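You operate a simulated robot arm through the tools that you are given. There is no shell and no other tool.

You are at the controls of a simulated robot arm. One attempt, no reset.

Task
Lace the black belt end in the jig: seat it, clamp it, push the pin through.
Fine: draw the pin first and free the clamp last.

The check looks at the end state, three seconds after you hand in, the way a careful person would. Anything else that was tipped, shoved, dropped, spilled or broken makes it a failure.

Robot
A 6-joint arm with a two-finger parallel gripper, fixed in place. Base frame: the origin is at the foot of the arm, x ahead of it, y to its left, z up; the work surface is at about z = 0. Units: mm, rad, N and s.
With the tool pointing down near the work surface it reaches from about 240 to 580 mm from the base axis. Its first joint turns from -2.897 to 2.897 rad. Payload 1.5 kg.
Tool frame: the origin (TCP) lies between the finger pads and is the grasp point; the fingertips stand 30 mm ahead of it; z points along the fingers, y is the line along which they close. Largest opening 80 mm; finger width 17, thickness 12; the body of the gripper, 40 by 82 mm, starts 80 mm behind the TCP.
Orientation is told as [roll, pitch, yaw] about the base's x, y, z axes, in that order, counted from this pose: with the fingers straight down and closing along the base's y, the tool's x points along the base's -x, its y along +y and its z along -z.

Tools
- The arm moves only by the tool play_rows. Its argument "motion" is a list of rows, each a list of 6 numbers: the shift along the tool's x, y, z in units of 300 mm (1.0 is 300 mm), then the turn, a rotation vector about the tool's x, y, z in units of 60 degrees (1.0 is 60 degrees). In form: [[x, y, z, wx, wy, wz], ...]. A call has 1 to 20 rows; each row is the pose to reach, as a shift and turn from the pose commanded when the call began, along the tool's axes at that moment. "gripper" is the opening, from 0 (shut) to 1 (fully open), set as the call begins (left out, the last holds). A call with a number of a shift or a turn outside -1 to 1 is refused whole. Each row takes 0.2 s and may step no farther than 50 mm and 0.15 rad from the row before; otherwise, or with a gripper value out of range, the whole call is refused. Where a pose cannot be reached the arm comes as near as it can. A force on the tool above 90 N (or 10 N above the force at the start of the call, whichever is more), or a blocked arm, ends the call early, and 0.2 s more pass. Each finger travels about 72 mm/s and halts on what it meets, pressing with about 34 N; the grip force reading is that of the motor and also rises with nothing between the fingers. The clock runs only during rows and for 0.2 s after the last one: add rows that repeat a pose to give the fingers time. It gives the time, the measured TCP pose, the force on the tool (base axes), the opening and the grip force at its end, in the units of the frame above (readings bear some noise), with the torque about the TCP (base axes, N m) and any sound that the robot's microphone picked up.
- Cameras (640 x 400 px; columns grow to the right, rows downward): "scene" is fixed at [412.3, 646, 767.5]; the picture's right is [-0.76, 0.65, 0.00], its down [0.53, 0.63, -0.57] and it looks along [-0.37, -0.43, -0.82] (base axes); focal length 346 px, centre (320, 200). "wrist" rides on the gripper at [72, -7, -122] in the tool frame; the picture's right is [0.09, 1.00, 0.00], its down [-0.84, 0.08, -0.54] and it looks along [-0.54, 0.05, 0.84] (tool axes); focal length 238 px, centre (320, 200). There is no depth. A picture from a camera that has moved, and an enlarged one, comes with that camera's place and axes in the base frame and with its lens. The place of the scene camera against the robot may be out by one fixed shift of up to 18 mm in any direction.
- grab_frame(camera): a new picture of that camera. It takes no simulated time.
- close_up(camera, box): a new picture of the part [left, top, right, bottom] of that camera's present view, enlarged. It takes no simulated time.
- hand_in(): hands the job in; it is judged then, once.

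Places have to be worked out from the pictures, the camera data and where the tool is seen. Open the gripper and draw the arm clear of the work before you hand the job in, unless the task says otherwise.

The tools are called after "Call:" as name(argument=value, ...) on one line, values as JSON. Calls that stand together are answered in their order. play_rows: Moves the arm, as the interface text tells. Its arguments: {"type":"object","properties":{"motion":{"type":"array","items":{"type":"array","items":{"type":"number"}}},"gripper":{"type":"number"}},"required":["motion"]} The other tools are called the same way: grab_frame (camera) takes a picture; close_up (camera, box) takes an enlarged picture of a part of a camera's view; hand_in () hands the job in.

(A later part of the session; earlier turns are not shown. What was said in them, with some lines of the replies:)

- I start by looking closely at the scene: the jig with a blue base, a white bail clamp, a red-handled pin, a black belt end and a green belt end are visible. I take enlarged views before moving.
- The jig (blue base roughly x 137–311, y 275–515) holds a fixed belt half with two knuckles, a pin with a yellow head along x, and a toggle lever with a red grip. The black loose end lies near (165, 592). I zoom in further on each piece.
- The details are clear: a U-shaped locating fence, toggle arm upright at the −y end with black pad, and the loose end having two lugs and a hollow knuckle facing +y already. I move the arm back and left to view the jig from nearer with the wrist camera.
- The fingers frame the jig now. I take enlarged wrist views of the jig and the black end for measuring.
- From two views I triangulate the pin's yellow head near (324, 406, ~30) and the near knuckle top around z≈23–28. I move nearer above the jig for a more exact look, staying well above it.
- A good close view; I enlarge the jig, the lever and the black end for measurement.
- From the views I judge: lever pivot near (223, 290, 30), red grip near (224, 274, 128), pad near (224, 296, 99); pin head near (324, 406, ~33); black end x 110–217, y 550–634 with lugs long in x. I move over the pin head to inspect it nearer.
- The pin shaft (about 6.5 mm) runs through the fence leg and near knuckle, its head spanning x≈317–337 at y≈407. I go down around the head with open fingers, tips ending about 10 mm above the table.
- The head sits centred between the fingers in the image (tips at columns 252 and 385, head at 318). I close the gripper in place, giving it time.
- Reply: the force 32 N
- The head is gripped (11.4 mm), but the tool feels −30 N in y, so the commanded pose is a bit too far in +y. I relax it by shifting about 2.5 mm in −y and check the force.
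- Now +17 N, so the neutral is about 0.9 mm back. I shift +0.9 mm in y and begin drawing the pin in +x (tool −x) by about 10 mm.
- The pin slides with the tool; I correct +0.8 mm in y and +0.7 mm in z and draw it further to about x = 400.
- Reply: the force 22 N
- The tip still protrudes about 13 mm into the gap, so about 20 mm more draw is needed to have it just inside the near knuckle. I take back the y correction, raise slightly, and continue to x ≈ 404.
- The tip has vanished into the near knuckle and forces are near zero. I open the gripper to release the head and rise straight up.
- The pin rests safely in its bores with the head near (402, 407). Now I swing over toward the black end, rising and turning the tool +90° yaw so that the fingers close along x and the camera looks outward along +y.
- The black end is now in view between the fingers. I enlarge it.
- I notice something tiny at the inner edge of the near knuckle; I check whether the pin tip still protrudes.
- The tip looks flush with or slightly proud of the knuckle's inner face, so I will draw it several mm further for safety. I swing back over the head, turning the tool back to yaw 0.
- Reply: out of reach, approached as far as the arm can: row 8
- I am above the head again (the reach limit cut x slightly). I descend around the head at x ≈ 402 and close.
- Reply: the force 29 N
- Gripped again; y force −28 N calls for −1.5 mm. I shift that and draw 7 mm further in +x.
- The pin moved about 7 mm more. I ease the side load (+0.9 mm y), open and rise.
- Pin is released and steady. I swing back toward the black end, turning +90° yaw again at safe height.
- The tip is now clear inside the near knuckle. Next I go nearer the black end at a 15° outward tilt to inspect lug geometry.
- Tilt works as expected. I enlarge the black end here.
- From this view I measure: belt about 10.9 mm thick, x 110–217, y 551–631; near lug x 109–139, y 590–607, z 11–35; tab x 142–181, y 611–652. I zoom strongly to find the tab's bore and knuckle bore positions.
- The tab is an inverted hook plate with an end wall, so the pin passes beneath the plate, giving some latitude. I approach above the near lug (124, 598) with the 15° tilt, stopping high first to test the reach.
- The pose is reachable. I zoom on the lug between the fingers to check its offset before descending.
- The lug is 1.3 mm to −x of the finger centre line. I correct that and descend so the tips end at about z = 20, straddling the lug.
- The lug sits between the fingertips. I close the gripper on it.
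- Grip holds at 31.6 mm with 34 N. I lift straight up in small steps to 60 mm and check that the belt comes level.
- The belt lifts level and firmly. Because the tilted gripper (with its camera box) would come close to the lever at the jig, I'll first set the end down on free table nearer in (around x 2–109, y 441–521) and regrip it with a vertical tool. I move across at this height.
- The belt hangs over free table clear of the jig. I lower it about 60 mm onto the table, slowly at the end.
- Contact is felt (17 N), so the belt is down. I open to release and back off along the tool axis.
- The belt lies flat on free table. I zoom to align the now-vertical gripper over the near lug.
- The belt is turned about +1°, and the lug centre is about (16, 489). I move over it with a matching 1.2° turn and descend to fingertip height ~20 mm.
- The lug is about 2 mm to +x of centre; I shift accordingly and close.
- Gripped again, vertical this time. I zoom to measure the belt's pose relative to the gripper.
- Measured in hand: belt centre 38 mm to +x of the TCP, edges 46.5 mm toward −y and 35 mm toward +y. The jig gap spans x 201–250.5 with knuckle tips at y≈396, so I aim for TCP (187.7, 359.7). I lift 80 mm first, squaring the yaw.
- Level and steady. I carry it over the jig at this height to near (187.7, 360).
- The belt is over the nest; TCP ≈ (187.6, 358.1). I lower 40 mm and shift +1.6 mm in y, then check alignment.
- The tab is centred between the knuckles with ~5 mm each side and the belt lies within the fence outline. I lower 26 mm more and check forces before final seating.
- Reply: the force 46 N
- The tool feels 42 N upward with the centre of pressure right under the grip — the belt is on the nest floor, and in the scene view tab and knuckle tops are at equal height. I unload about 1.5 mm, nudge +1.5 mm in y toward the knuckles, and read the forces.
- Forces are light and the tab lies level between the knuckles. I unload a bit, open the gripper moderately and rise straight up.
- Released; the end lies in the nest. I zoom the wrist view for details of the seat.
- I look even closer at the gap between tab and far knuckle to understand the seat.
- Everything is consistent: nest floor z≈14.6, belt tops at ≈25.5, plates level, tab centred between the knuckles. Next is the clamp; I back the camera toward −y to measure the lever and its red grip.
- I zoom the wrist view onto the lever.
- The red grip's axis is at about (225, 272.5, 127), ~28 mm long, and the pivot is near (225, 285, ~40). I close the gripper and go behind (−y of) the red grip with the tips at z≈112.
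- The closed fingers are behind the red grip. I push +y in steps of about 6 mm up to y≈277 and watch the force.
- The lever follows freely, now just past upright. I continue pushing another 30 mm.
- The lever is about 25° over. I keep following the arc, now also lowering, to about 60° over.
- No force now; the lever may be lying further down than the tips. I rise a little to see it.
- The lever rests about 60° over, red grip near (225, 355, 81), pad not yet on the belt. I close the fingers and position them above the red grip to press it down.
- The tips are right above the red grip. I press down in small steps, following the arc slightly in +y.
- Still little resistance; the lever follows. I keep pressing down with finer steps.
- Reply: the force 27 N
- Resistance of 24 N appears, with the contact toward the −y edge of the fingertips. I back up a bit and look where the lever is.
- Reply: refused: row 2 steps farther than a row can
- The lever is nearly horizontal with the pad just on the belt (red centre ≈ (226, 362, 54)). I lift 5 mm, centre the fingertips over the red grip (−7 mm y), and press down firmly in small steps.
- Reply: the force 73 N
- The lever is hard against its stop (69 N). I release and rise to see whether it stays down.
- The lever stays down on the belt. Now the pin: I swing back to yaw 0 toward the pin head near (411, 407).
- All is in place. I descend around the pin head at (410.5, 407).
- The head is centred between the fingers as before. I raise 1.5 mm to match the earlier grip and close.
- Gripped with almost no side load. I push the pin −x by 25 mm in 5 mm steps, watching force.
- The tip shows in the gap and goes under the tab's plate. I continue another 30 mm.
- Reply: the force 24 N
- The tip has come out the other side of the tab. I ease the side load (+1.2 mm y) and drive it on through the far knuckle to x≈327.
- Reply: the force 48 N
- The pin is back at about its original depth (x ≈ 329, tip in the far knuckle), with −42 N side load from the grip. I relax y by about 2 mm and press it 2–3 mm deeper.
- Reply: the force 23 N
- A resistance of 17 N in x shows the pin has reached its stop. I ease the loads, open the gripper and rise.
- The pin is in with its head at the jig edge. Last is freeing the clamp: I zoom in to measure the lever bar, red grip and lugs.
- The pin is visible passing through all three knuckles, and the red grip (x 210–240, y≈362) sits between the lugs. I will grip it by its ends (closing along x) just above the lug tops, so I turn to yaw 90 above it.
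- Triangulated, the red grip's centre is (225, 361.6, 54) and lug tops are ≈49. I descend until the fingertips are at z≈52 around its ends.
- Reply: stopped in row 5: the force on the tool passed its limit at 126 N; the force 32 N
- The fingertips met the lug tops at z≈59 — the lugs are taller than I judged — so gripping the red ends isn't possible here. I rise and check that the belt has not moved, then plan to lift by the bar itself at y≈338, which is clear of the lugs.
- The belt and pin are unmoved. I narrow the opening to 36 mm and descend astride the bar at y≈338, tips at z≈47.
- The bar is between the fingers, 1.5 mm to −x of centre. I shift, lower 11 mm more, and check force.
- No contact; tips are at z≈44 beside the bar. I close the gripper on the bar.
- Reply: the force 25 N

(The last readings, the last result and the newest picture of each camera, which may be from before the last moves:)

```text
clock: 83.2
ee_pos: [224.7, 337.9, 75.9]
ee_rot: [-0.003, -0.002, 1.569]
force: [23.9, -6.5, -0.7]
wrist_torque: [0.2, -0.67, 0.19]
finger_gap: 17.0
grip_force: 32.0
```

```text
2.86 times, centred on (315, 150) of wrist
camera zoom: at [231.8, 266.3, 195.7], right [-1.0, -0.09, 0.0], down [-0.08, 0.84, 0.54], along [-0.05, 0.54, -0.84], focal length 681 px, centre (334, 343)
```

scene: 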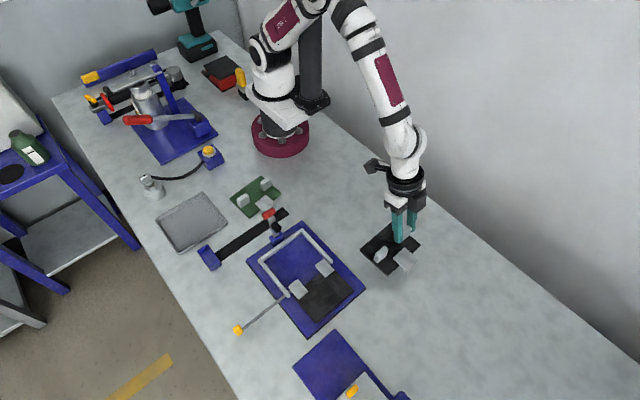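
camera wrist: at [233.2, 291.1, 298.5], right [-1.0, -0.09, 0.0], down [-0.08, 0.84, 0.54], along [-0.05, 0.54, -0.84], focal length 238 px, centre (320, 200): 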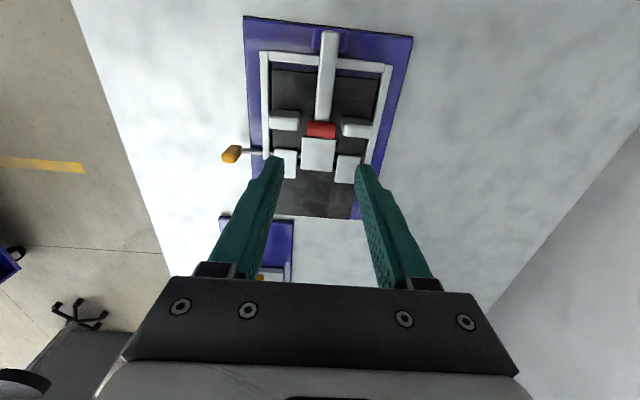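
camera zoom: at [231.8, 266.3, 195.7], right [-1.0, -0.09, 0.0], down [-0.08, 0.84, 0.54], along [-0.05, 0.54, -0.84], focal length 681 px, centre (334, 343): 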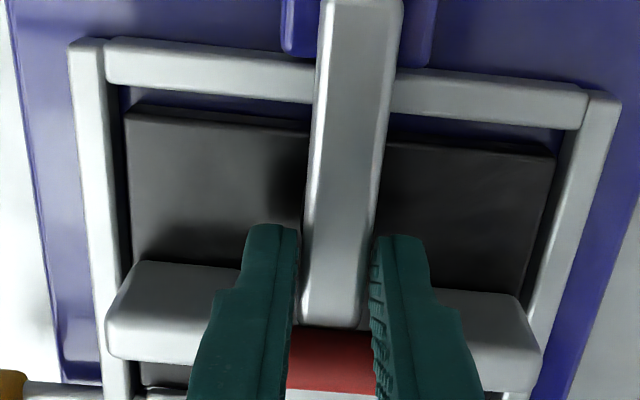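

Gripped (17 mm). I relieve the x side load by +1.3 mm and lift along the arc about the pivot, first 20°.

Call:
play_rows(motion=[[0, -0.0043, 0, 0, 0, 0], [0.0007, -0.0043, -0.015, 0, 0, 0], [0.0027, -0.0043, -0.0307, 0, 0, 0], [0.006, -0.0043, -0.046, 0, 0, 0], [0.0107, -0.0043, -0.0603, 0, 0, 0]])

Call:
close_up(camera="scene", box=[250, 200, 350, 300])

```text
clock: 84.4
ee_pos: [224.0, 335.7, 92.9]
ee_rot: [-0.001, 0.0, 1.57]
force: [-18.9, 8.5, -14.9]
wrist_torque: [1.06, 0.52, -0.15]
finger_gap: 15.6
grip_force: 31.4
```

```text
4.00 times, centred on (300, 250) of scene
camera zoom: at [412.3, 646.0, 767.5], right [-0.76, 0.65, 0.0], down [0.53, 0.63, -0.57], along [-0.37, -0.43, -0.82], focal length 1386 px, centre (400, 0)
```

zoom: 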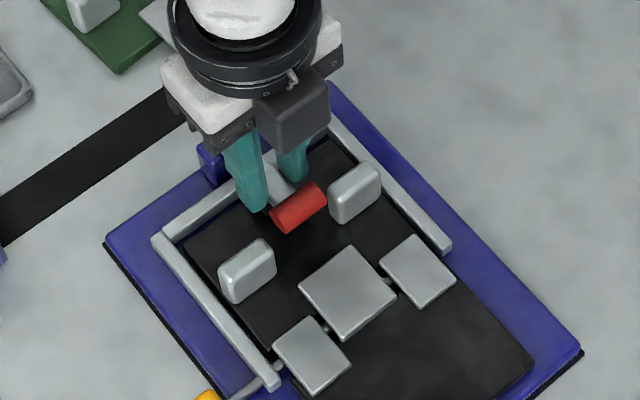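

The lever is rising with the fingers (some slip). I continue lifting along the arc.

Call:
play_rows(motion=[[0.006, 0.003, -0.015, 0, 0, 0], [0.013, 0.003, -0.03, 0, 0, 0], [0.021, 0.003, -0.043, 0, 0, 0], [0.03, 0.003, -0.055, 0, 0, 0], [0.04, 0.003, -0.065, 0, 0, 0]])

Call:
close_up(camera="scene", box=[250, 200, 350, 300])

Call:
close_up(camera="wrist", box=[230, 80, 400, 220])

```text
clock: 85.6
ee_pos: [224.6, 322.5, 114.0]
ee_rot: [-0.001, -0.003, 1.572]
force: [1.2, 0.4, 0.9]
wrist_torque: [0.03, -0.01, -0.01]
finger_gap: 0.0
grip_force: 21.2
```

```text
4.00 times, centred on (300, 250) of scene
camera zoom: at [412.3, 646.0, 767.5], right [-0.76, 0.65, 0.0], down [0.53, 0.63, -0.57], along [-0.37, -0.43, -0.82], focal length 1386 px, centre (400, 0)
```

zoom: 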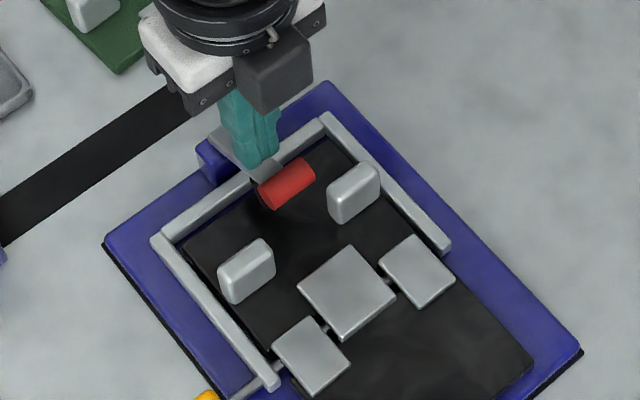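

```text
2.86 times, centred on (315, 150) of wrist
camera zoom: at [231.6, 250.2, 234.1], right [-1.0, -0.09, 0.0], down [-0.08, 0.84, 0.54], along [-0.05, 0.54, -0.84], focal length 681 px, centre (334, 343)
```

zoom: 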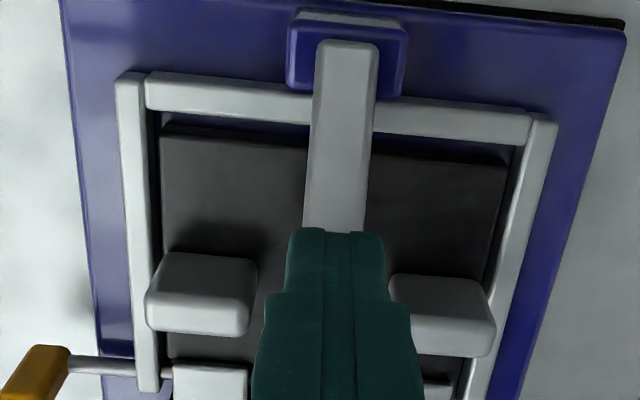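

The grip slid off but the lever is up about 33° and holds. I go over it to the +y side of the red grip with closed fingers to push it back toward −y.

Call:
play_rows(motion=[[0, 0, -0.1, 0, 0, 0], [-0.06, 0, -0.16, 0, 0, 0], [-0.13, 0, -0.16, 0, 0, 0], [-0.183, 0, -0.16, 0, 0, 0], [-0.183, 0, -0.08, 0, 0, 0], [-0.183, 0, -0.003, 0, 0, 0], [-0.183, 0, -0.003, 0, 0, 0]])

Call:
close_up(camera="scene", box=[250, 190, 350, 290])

Call:
close_up(camera="wrist", box=[230, 80, 400, 220])

```text
clock: 87.2
ee_pos: [223.9, 377.6, 112.8]
ee_rot: [-0.001, -0.002, 1.571]
force: [0.9, 0.0, -0.5]
wrist_torque: [0.01, -0.03, 0.04]
finger_gap: 0.0
grip_force: 21.3
```

```text
4.00 times, centred on (300, 240) of scene
camera zoom: at [412.3, 646.0, 767.5], right [-0.76, 0.65, 0.0], down [0.53, 0.63, -0.57], along [-0.37, -0.43, -0.82], focal length 1386 px, centre (400, 40)
```

zoom: 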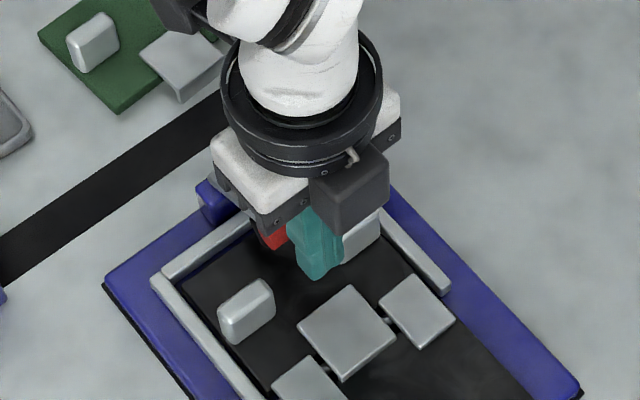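

```text
2.86 times, centred on (315, 150) of wrist
camera zoom: at [230.9, 305.9, 235.0], right [-1.0, -0.09, 0.0], down [-0.08, 0.84, 0.54], along [-0.05, 0.54, -0.84], focal length 681 px, centre (334, 343)
```

zoom: 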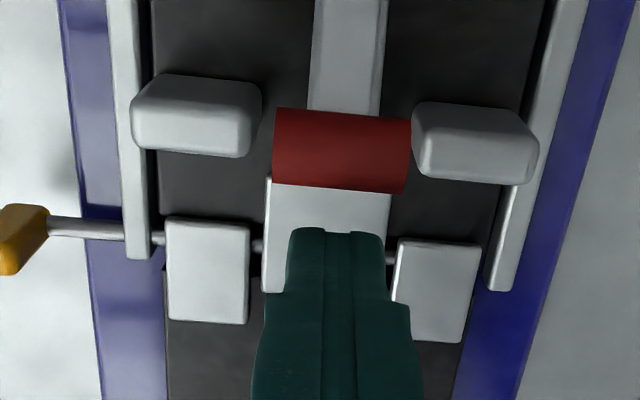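

The red grip is right ahead at about (348, 94), fingers on its +y side. I push it −y along its arc to about 60°.

Call:
play_rows(motion=[[0.02, 0, -0.004, 0, 0, 0], [0.0387, 0, -0.0073, 0, 0, 0], [0.055, 0, -0.028, 0, 0, 0], [0.072, 0, -0.0473, 0, 0, 0], [0.09, 0, -0.06, 0, 0, 0], [0.108, 0, -0.073, 0, 0, 0], [0.1253, 0, -0.084, 0, 0, 0]])

Call:
close_up(camera="wrist", box=[230, 80, 400, 220])

Call:
close_up(camera="scene", box=[240, 170, 350, 280])

```text
clock: 88.8
ee_pos: [223.6, 340.0, 138.6]
ee_rot: [-0.003, -0.002, 1.571]
force: [0.4, 1.2, 0.2]
wrist_torque: [-0.01, 0.01, -0.01]
finger_gap: 0.2
grip_force: 21.3
```

```text
2.86 times, centred on (315, 150) of wrist
camera zoom: at [231.7, 267.6, 259.9], right [-1.0, -0.09, 0.0], down [-0.08, 0.84, 0.54], along [-0.05, 0.54, -0.84], focal length 681 px, centre (334, 343)
```

zoom: 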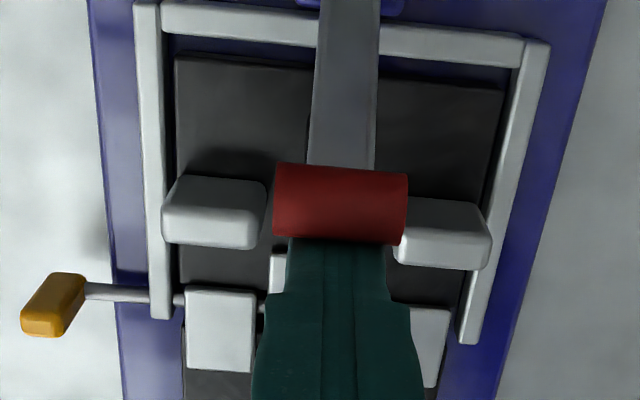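

```text
3.64 times, centred on (295, 225) of scene
camera zoom: at [412.3, 646.0, 767.5], right [-0.76, 0.65, 0.0], down [0.53, 0.63, -0.57], along [-0.37, -0.43, -0.82], focal length 1260 px, centre (411, 109)
```

zoom: 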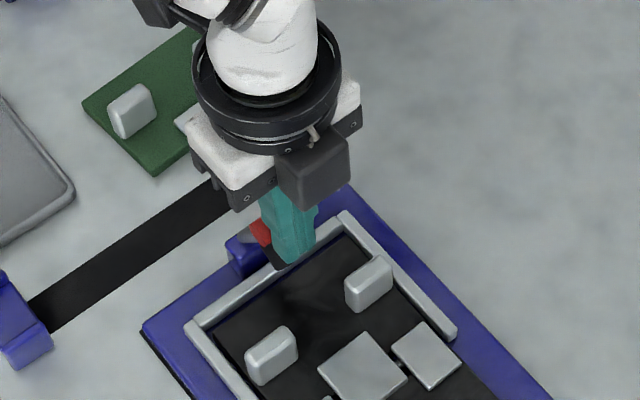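

The lever follows well. I push it on past upright to its original resting lean (red grip at y≈274).

Call:
play_rows(motion=[[0.02, 0, -0.008, 0, 0, 0], [0.04, 0, -0.015, 0, 0, 0], [0.0617, 0, -0.023, 0, 0, 0], [0.084, 0, -0.027, 0, 0, 0], [0.106, 0, -0.03, 0, 0, 0], [0.1283, 0, -0.031, 0, 0, 0], [0.148, 0, -0.031, 0, 0, 0], [0.165, 0, -0.031, 0, 0, 0]])

Call:
close_up(camera="scene", box=[230, 160, 350, 290])

Call:
close_up(camera="wrist", box=[230, 80, 400, 220])

```text
clock: 90.6
ee_pos: [223.5, 290.6, 148.4]
ee_rot: [-0.002, -0.003, 1.572]
force: [-0.7, 1.6, 0.2]
wrist_torque: [0.02, 0.01, -0.03]
finger_gap: 0.0
grip_force: 21.3
```

```text
3.08 times, centred on (290, 225) of scene
camera zoom: at [412.3, 646.0, 767.5], right [-0.76, 0.65, 0.0], down [0.53, 0.63, -0.57], along [-0.37, -0.43, -0.82], focal length 1066 px, centre (412, 123)
```

zoom: 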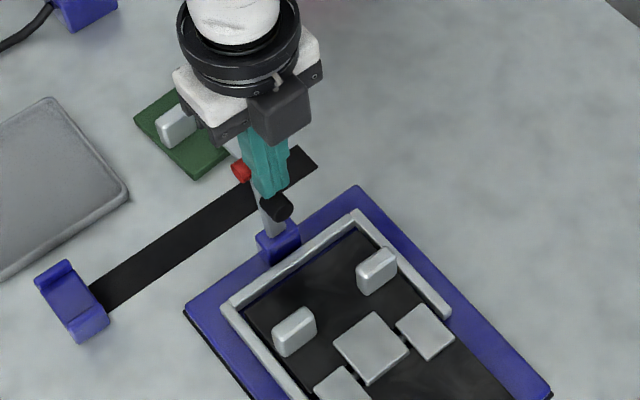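

```text
2.86 times, centred on (315, 150) of wrist
camera zoom: at [230.5, 218.6, 269.1], right [-1.0, -0.09, 0.0], down [-0.08, 0.84, 0.54], along [-0.05, 0.54, -0.84], focal length 681 px, centre (334, 343)
```

zoom: 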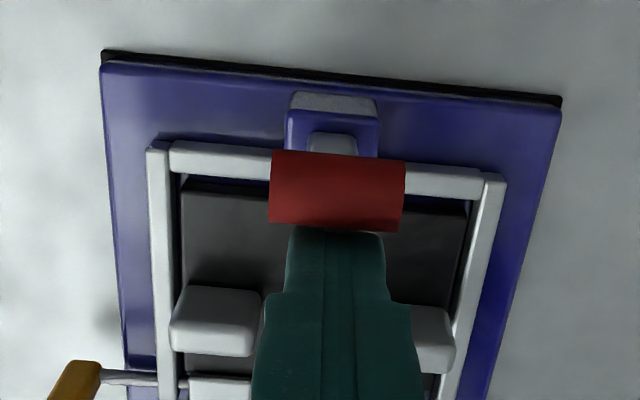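

The lever is back upright. I push 4 mm more to feel its rear stop gently.

Call:
play_rows(motion=[[0.007, 0, 0, 0, 0, 0], [0.014, 0, 0, 0, 0, 0]])

```text
clock: 91.2
ee_pos: [223.9, 286.9, 148.3]
ee_rot: [-0.003, -0.003, 1.572]
force: [-1.5, 3.5, -0.3]
wrist_torque: [0.07, 0.01, 0.0]
finger_gap: 0.0
grip_force: 21.4
```

Light contact only (3.5 N), the lever is fully back. I retreat slightly +y and rise clear, then inspect everything.

Call:
play_rows(motion=[[-0.02, 0, -0.01, 0, 0, 0], [-0.03, 0, -0.1, 0, 0, 0], [-0.03, 0, -0.22, 0, 0, 0], [0.05, 0, -0.3, 0, 0, 0], [0.15, 0, -0.35, 0, 0, 0], [0.25, 0, -0.35, 0, 0, 0], [0.25, 0, -0.35, 0, 0, 0]], gripper=0.6)

Call:
grab_frame(camera="scene")

Call:
close_up(camera="scene", box=[240, 195, 370, 330])

Call:
grab_frame(camera="wrist")

```text
clock: 92.8
ee_pos: [224.1, 210.2, 254.3]
ee_rot: [-0.003, -0.002, 1.573]
force: [-0.5, -0.8, 0.6]
wrist_torque: [0.03, -0.01, -0.01]
finger_gap: 47.8
grip_force: 0.1
```

```text
taken
```

scene: 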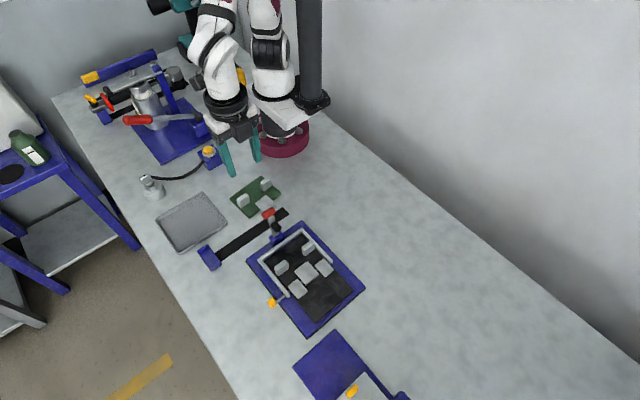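

```text
2.96 times, centred on (305, 262) of scene
camera zoom: at [412.3, 646.0, 767.5], right [-0.76, 0.65, 0.0], down [0.53, 0.63, -0.57], along [-0.37, -0.43, -0.82], focal length 1026 px, centre (364, 15)
```

zoom: 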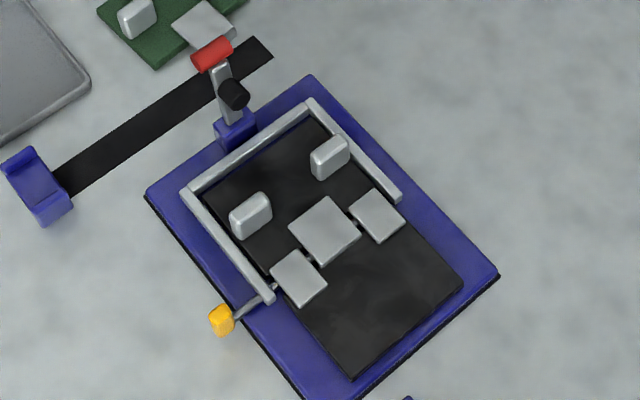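

```text
taken
camera wrist: at [230.7, 139.2, 375.1], right [-1.0, -0.09, 0.0], down [-0.08, 0.84, 0.54], along [-0.05, 0.54, -0.84], focal length 238 px, centre (320, 200)
```

wrist: 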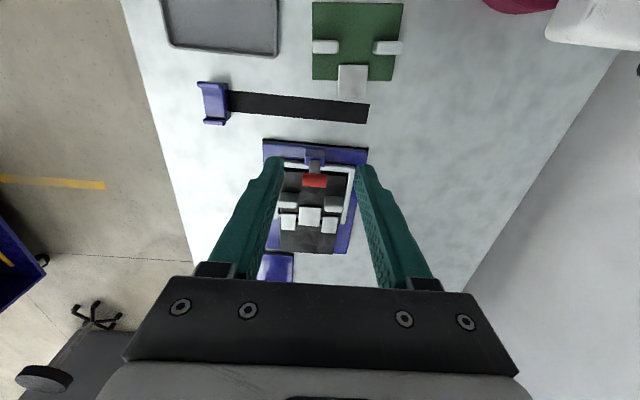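

The lever is open as at the start, the pin head is at its original spot. I check closely the lacing at the knuckles.

Call:
close_up(camera="scene", box=[285, 250, 335, 300])

Call:
close_up(camera="scene", box=[255, 225, 335, 310])

```text
8.00 times, centred on (310, 275) of scene
camera zoom: at [412.3, 646.0, 767.5], right [-0.76, 0.65, 0.0], down [0.53, 0.63, -0.57], along [-0.37, -0.43, -0.82], focal length 2772 px, centre (400, -400)
```

zoom: 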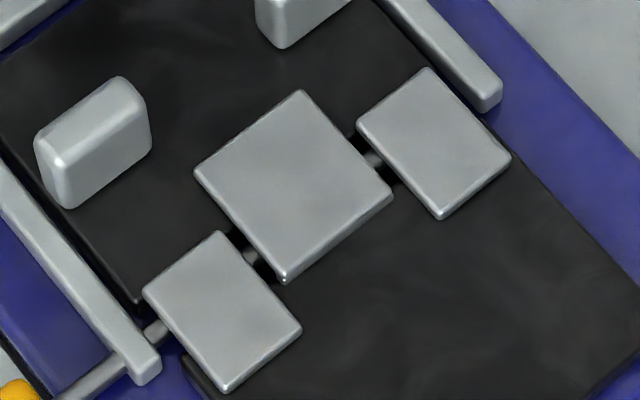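

```text
4.71 times, centred on (295, 268) of scene
camera zoom: at [412.3, 646.0, 767.5], right [-0.76, 0.65, 0.0], down [0.53, 0.63, -0.57], along [-0.37, -0.43, -0.82], focal length 1630 px, centre (438, -118)
```

zoom: 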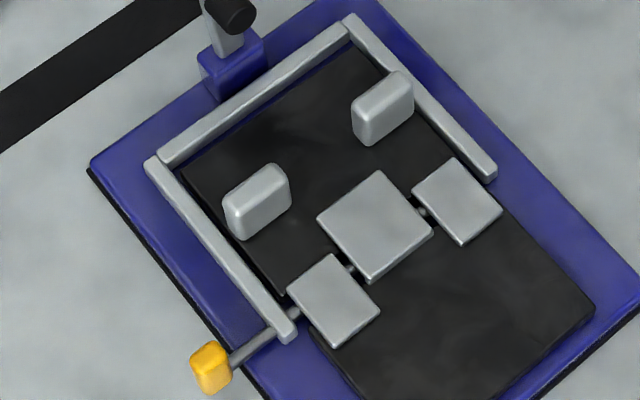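

The pin runs through near knuckle, tab and far knuckle in one line, the belt end lies level in the nest, the clamp is open and nothing else has moved. The gripper is open and the arm clear, so I hand in.

Call:
hand_in()

```text
The job is handed in.
```

I laced the black belt end in the jig and handed the job in; I haven't seen the result of the check.

I followed your order:

1. **Pin drawn:** I pulled it back until its tip was inside the near knuckle, clear of the gap.
2. **Belt end seated:** it lies level in the nest, with its tab centred between the two knuckles. I set it down once on free table to regrip it upright, because a tilted gripper would have come too close to the lever.
3. **Clamped:** I pressed the lever down until its pad was firmly on the belt.
4. **Pin pushed through:** it now runs through the near knuckle, the tab and the far knuckle. It met a stop with its head back where it started.
5. **Clamp freed last:** the lever is upright again at about its starting lean.

**Bump on the belt end:** while I was trying to grip the lever to free it, the open fingertips came down on the belt end's lugs. The force peaked at 126 N and the arm stopped itself. Pictures afterwards showed the belt and pin had not moved.

The lever's hinge appears to hold by friction alone. I heard no click when it closed, so I judged it clamped by the pressing force and by it staying down.

Nothing else on the table looked moved in the last pictures. The gripper is open and the arm is clear of the work.
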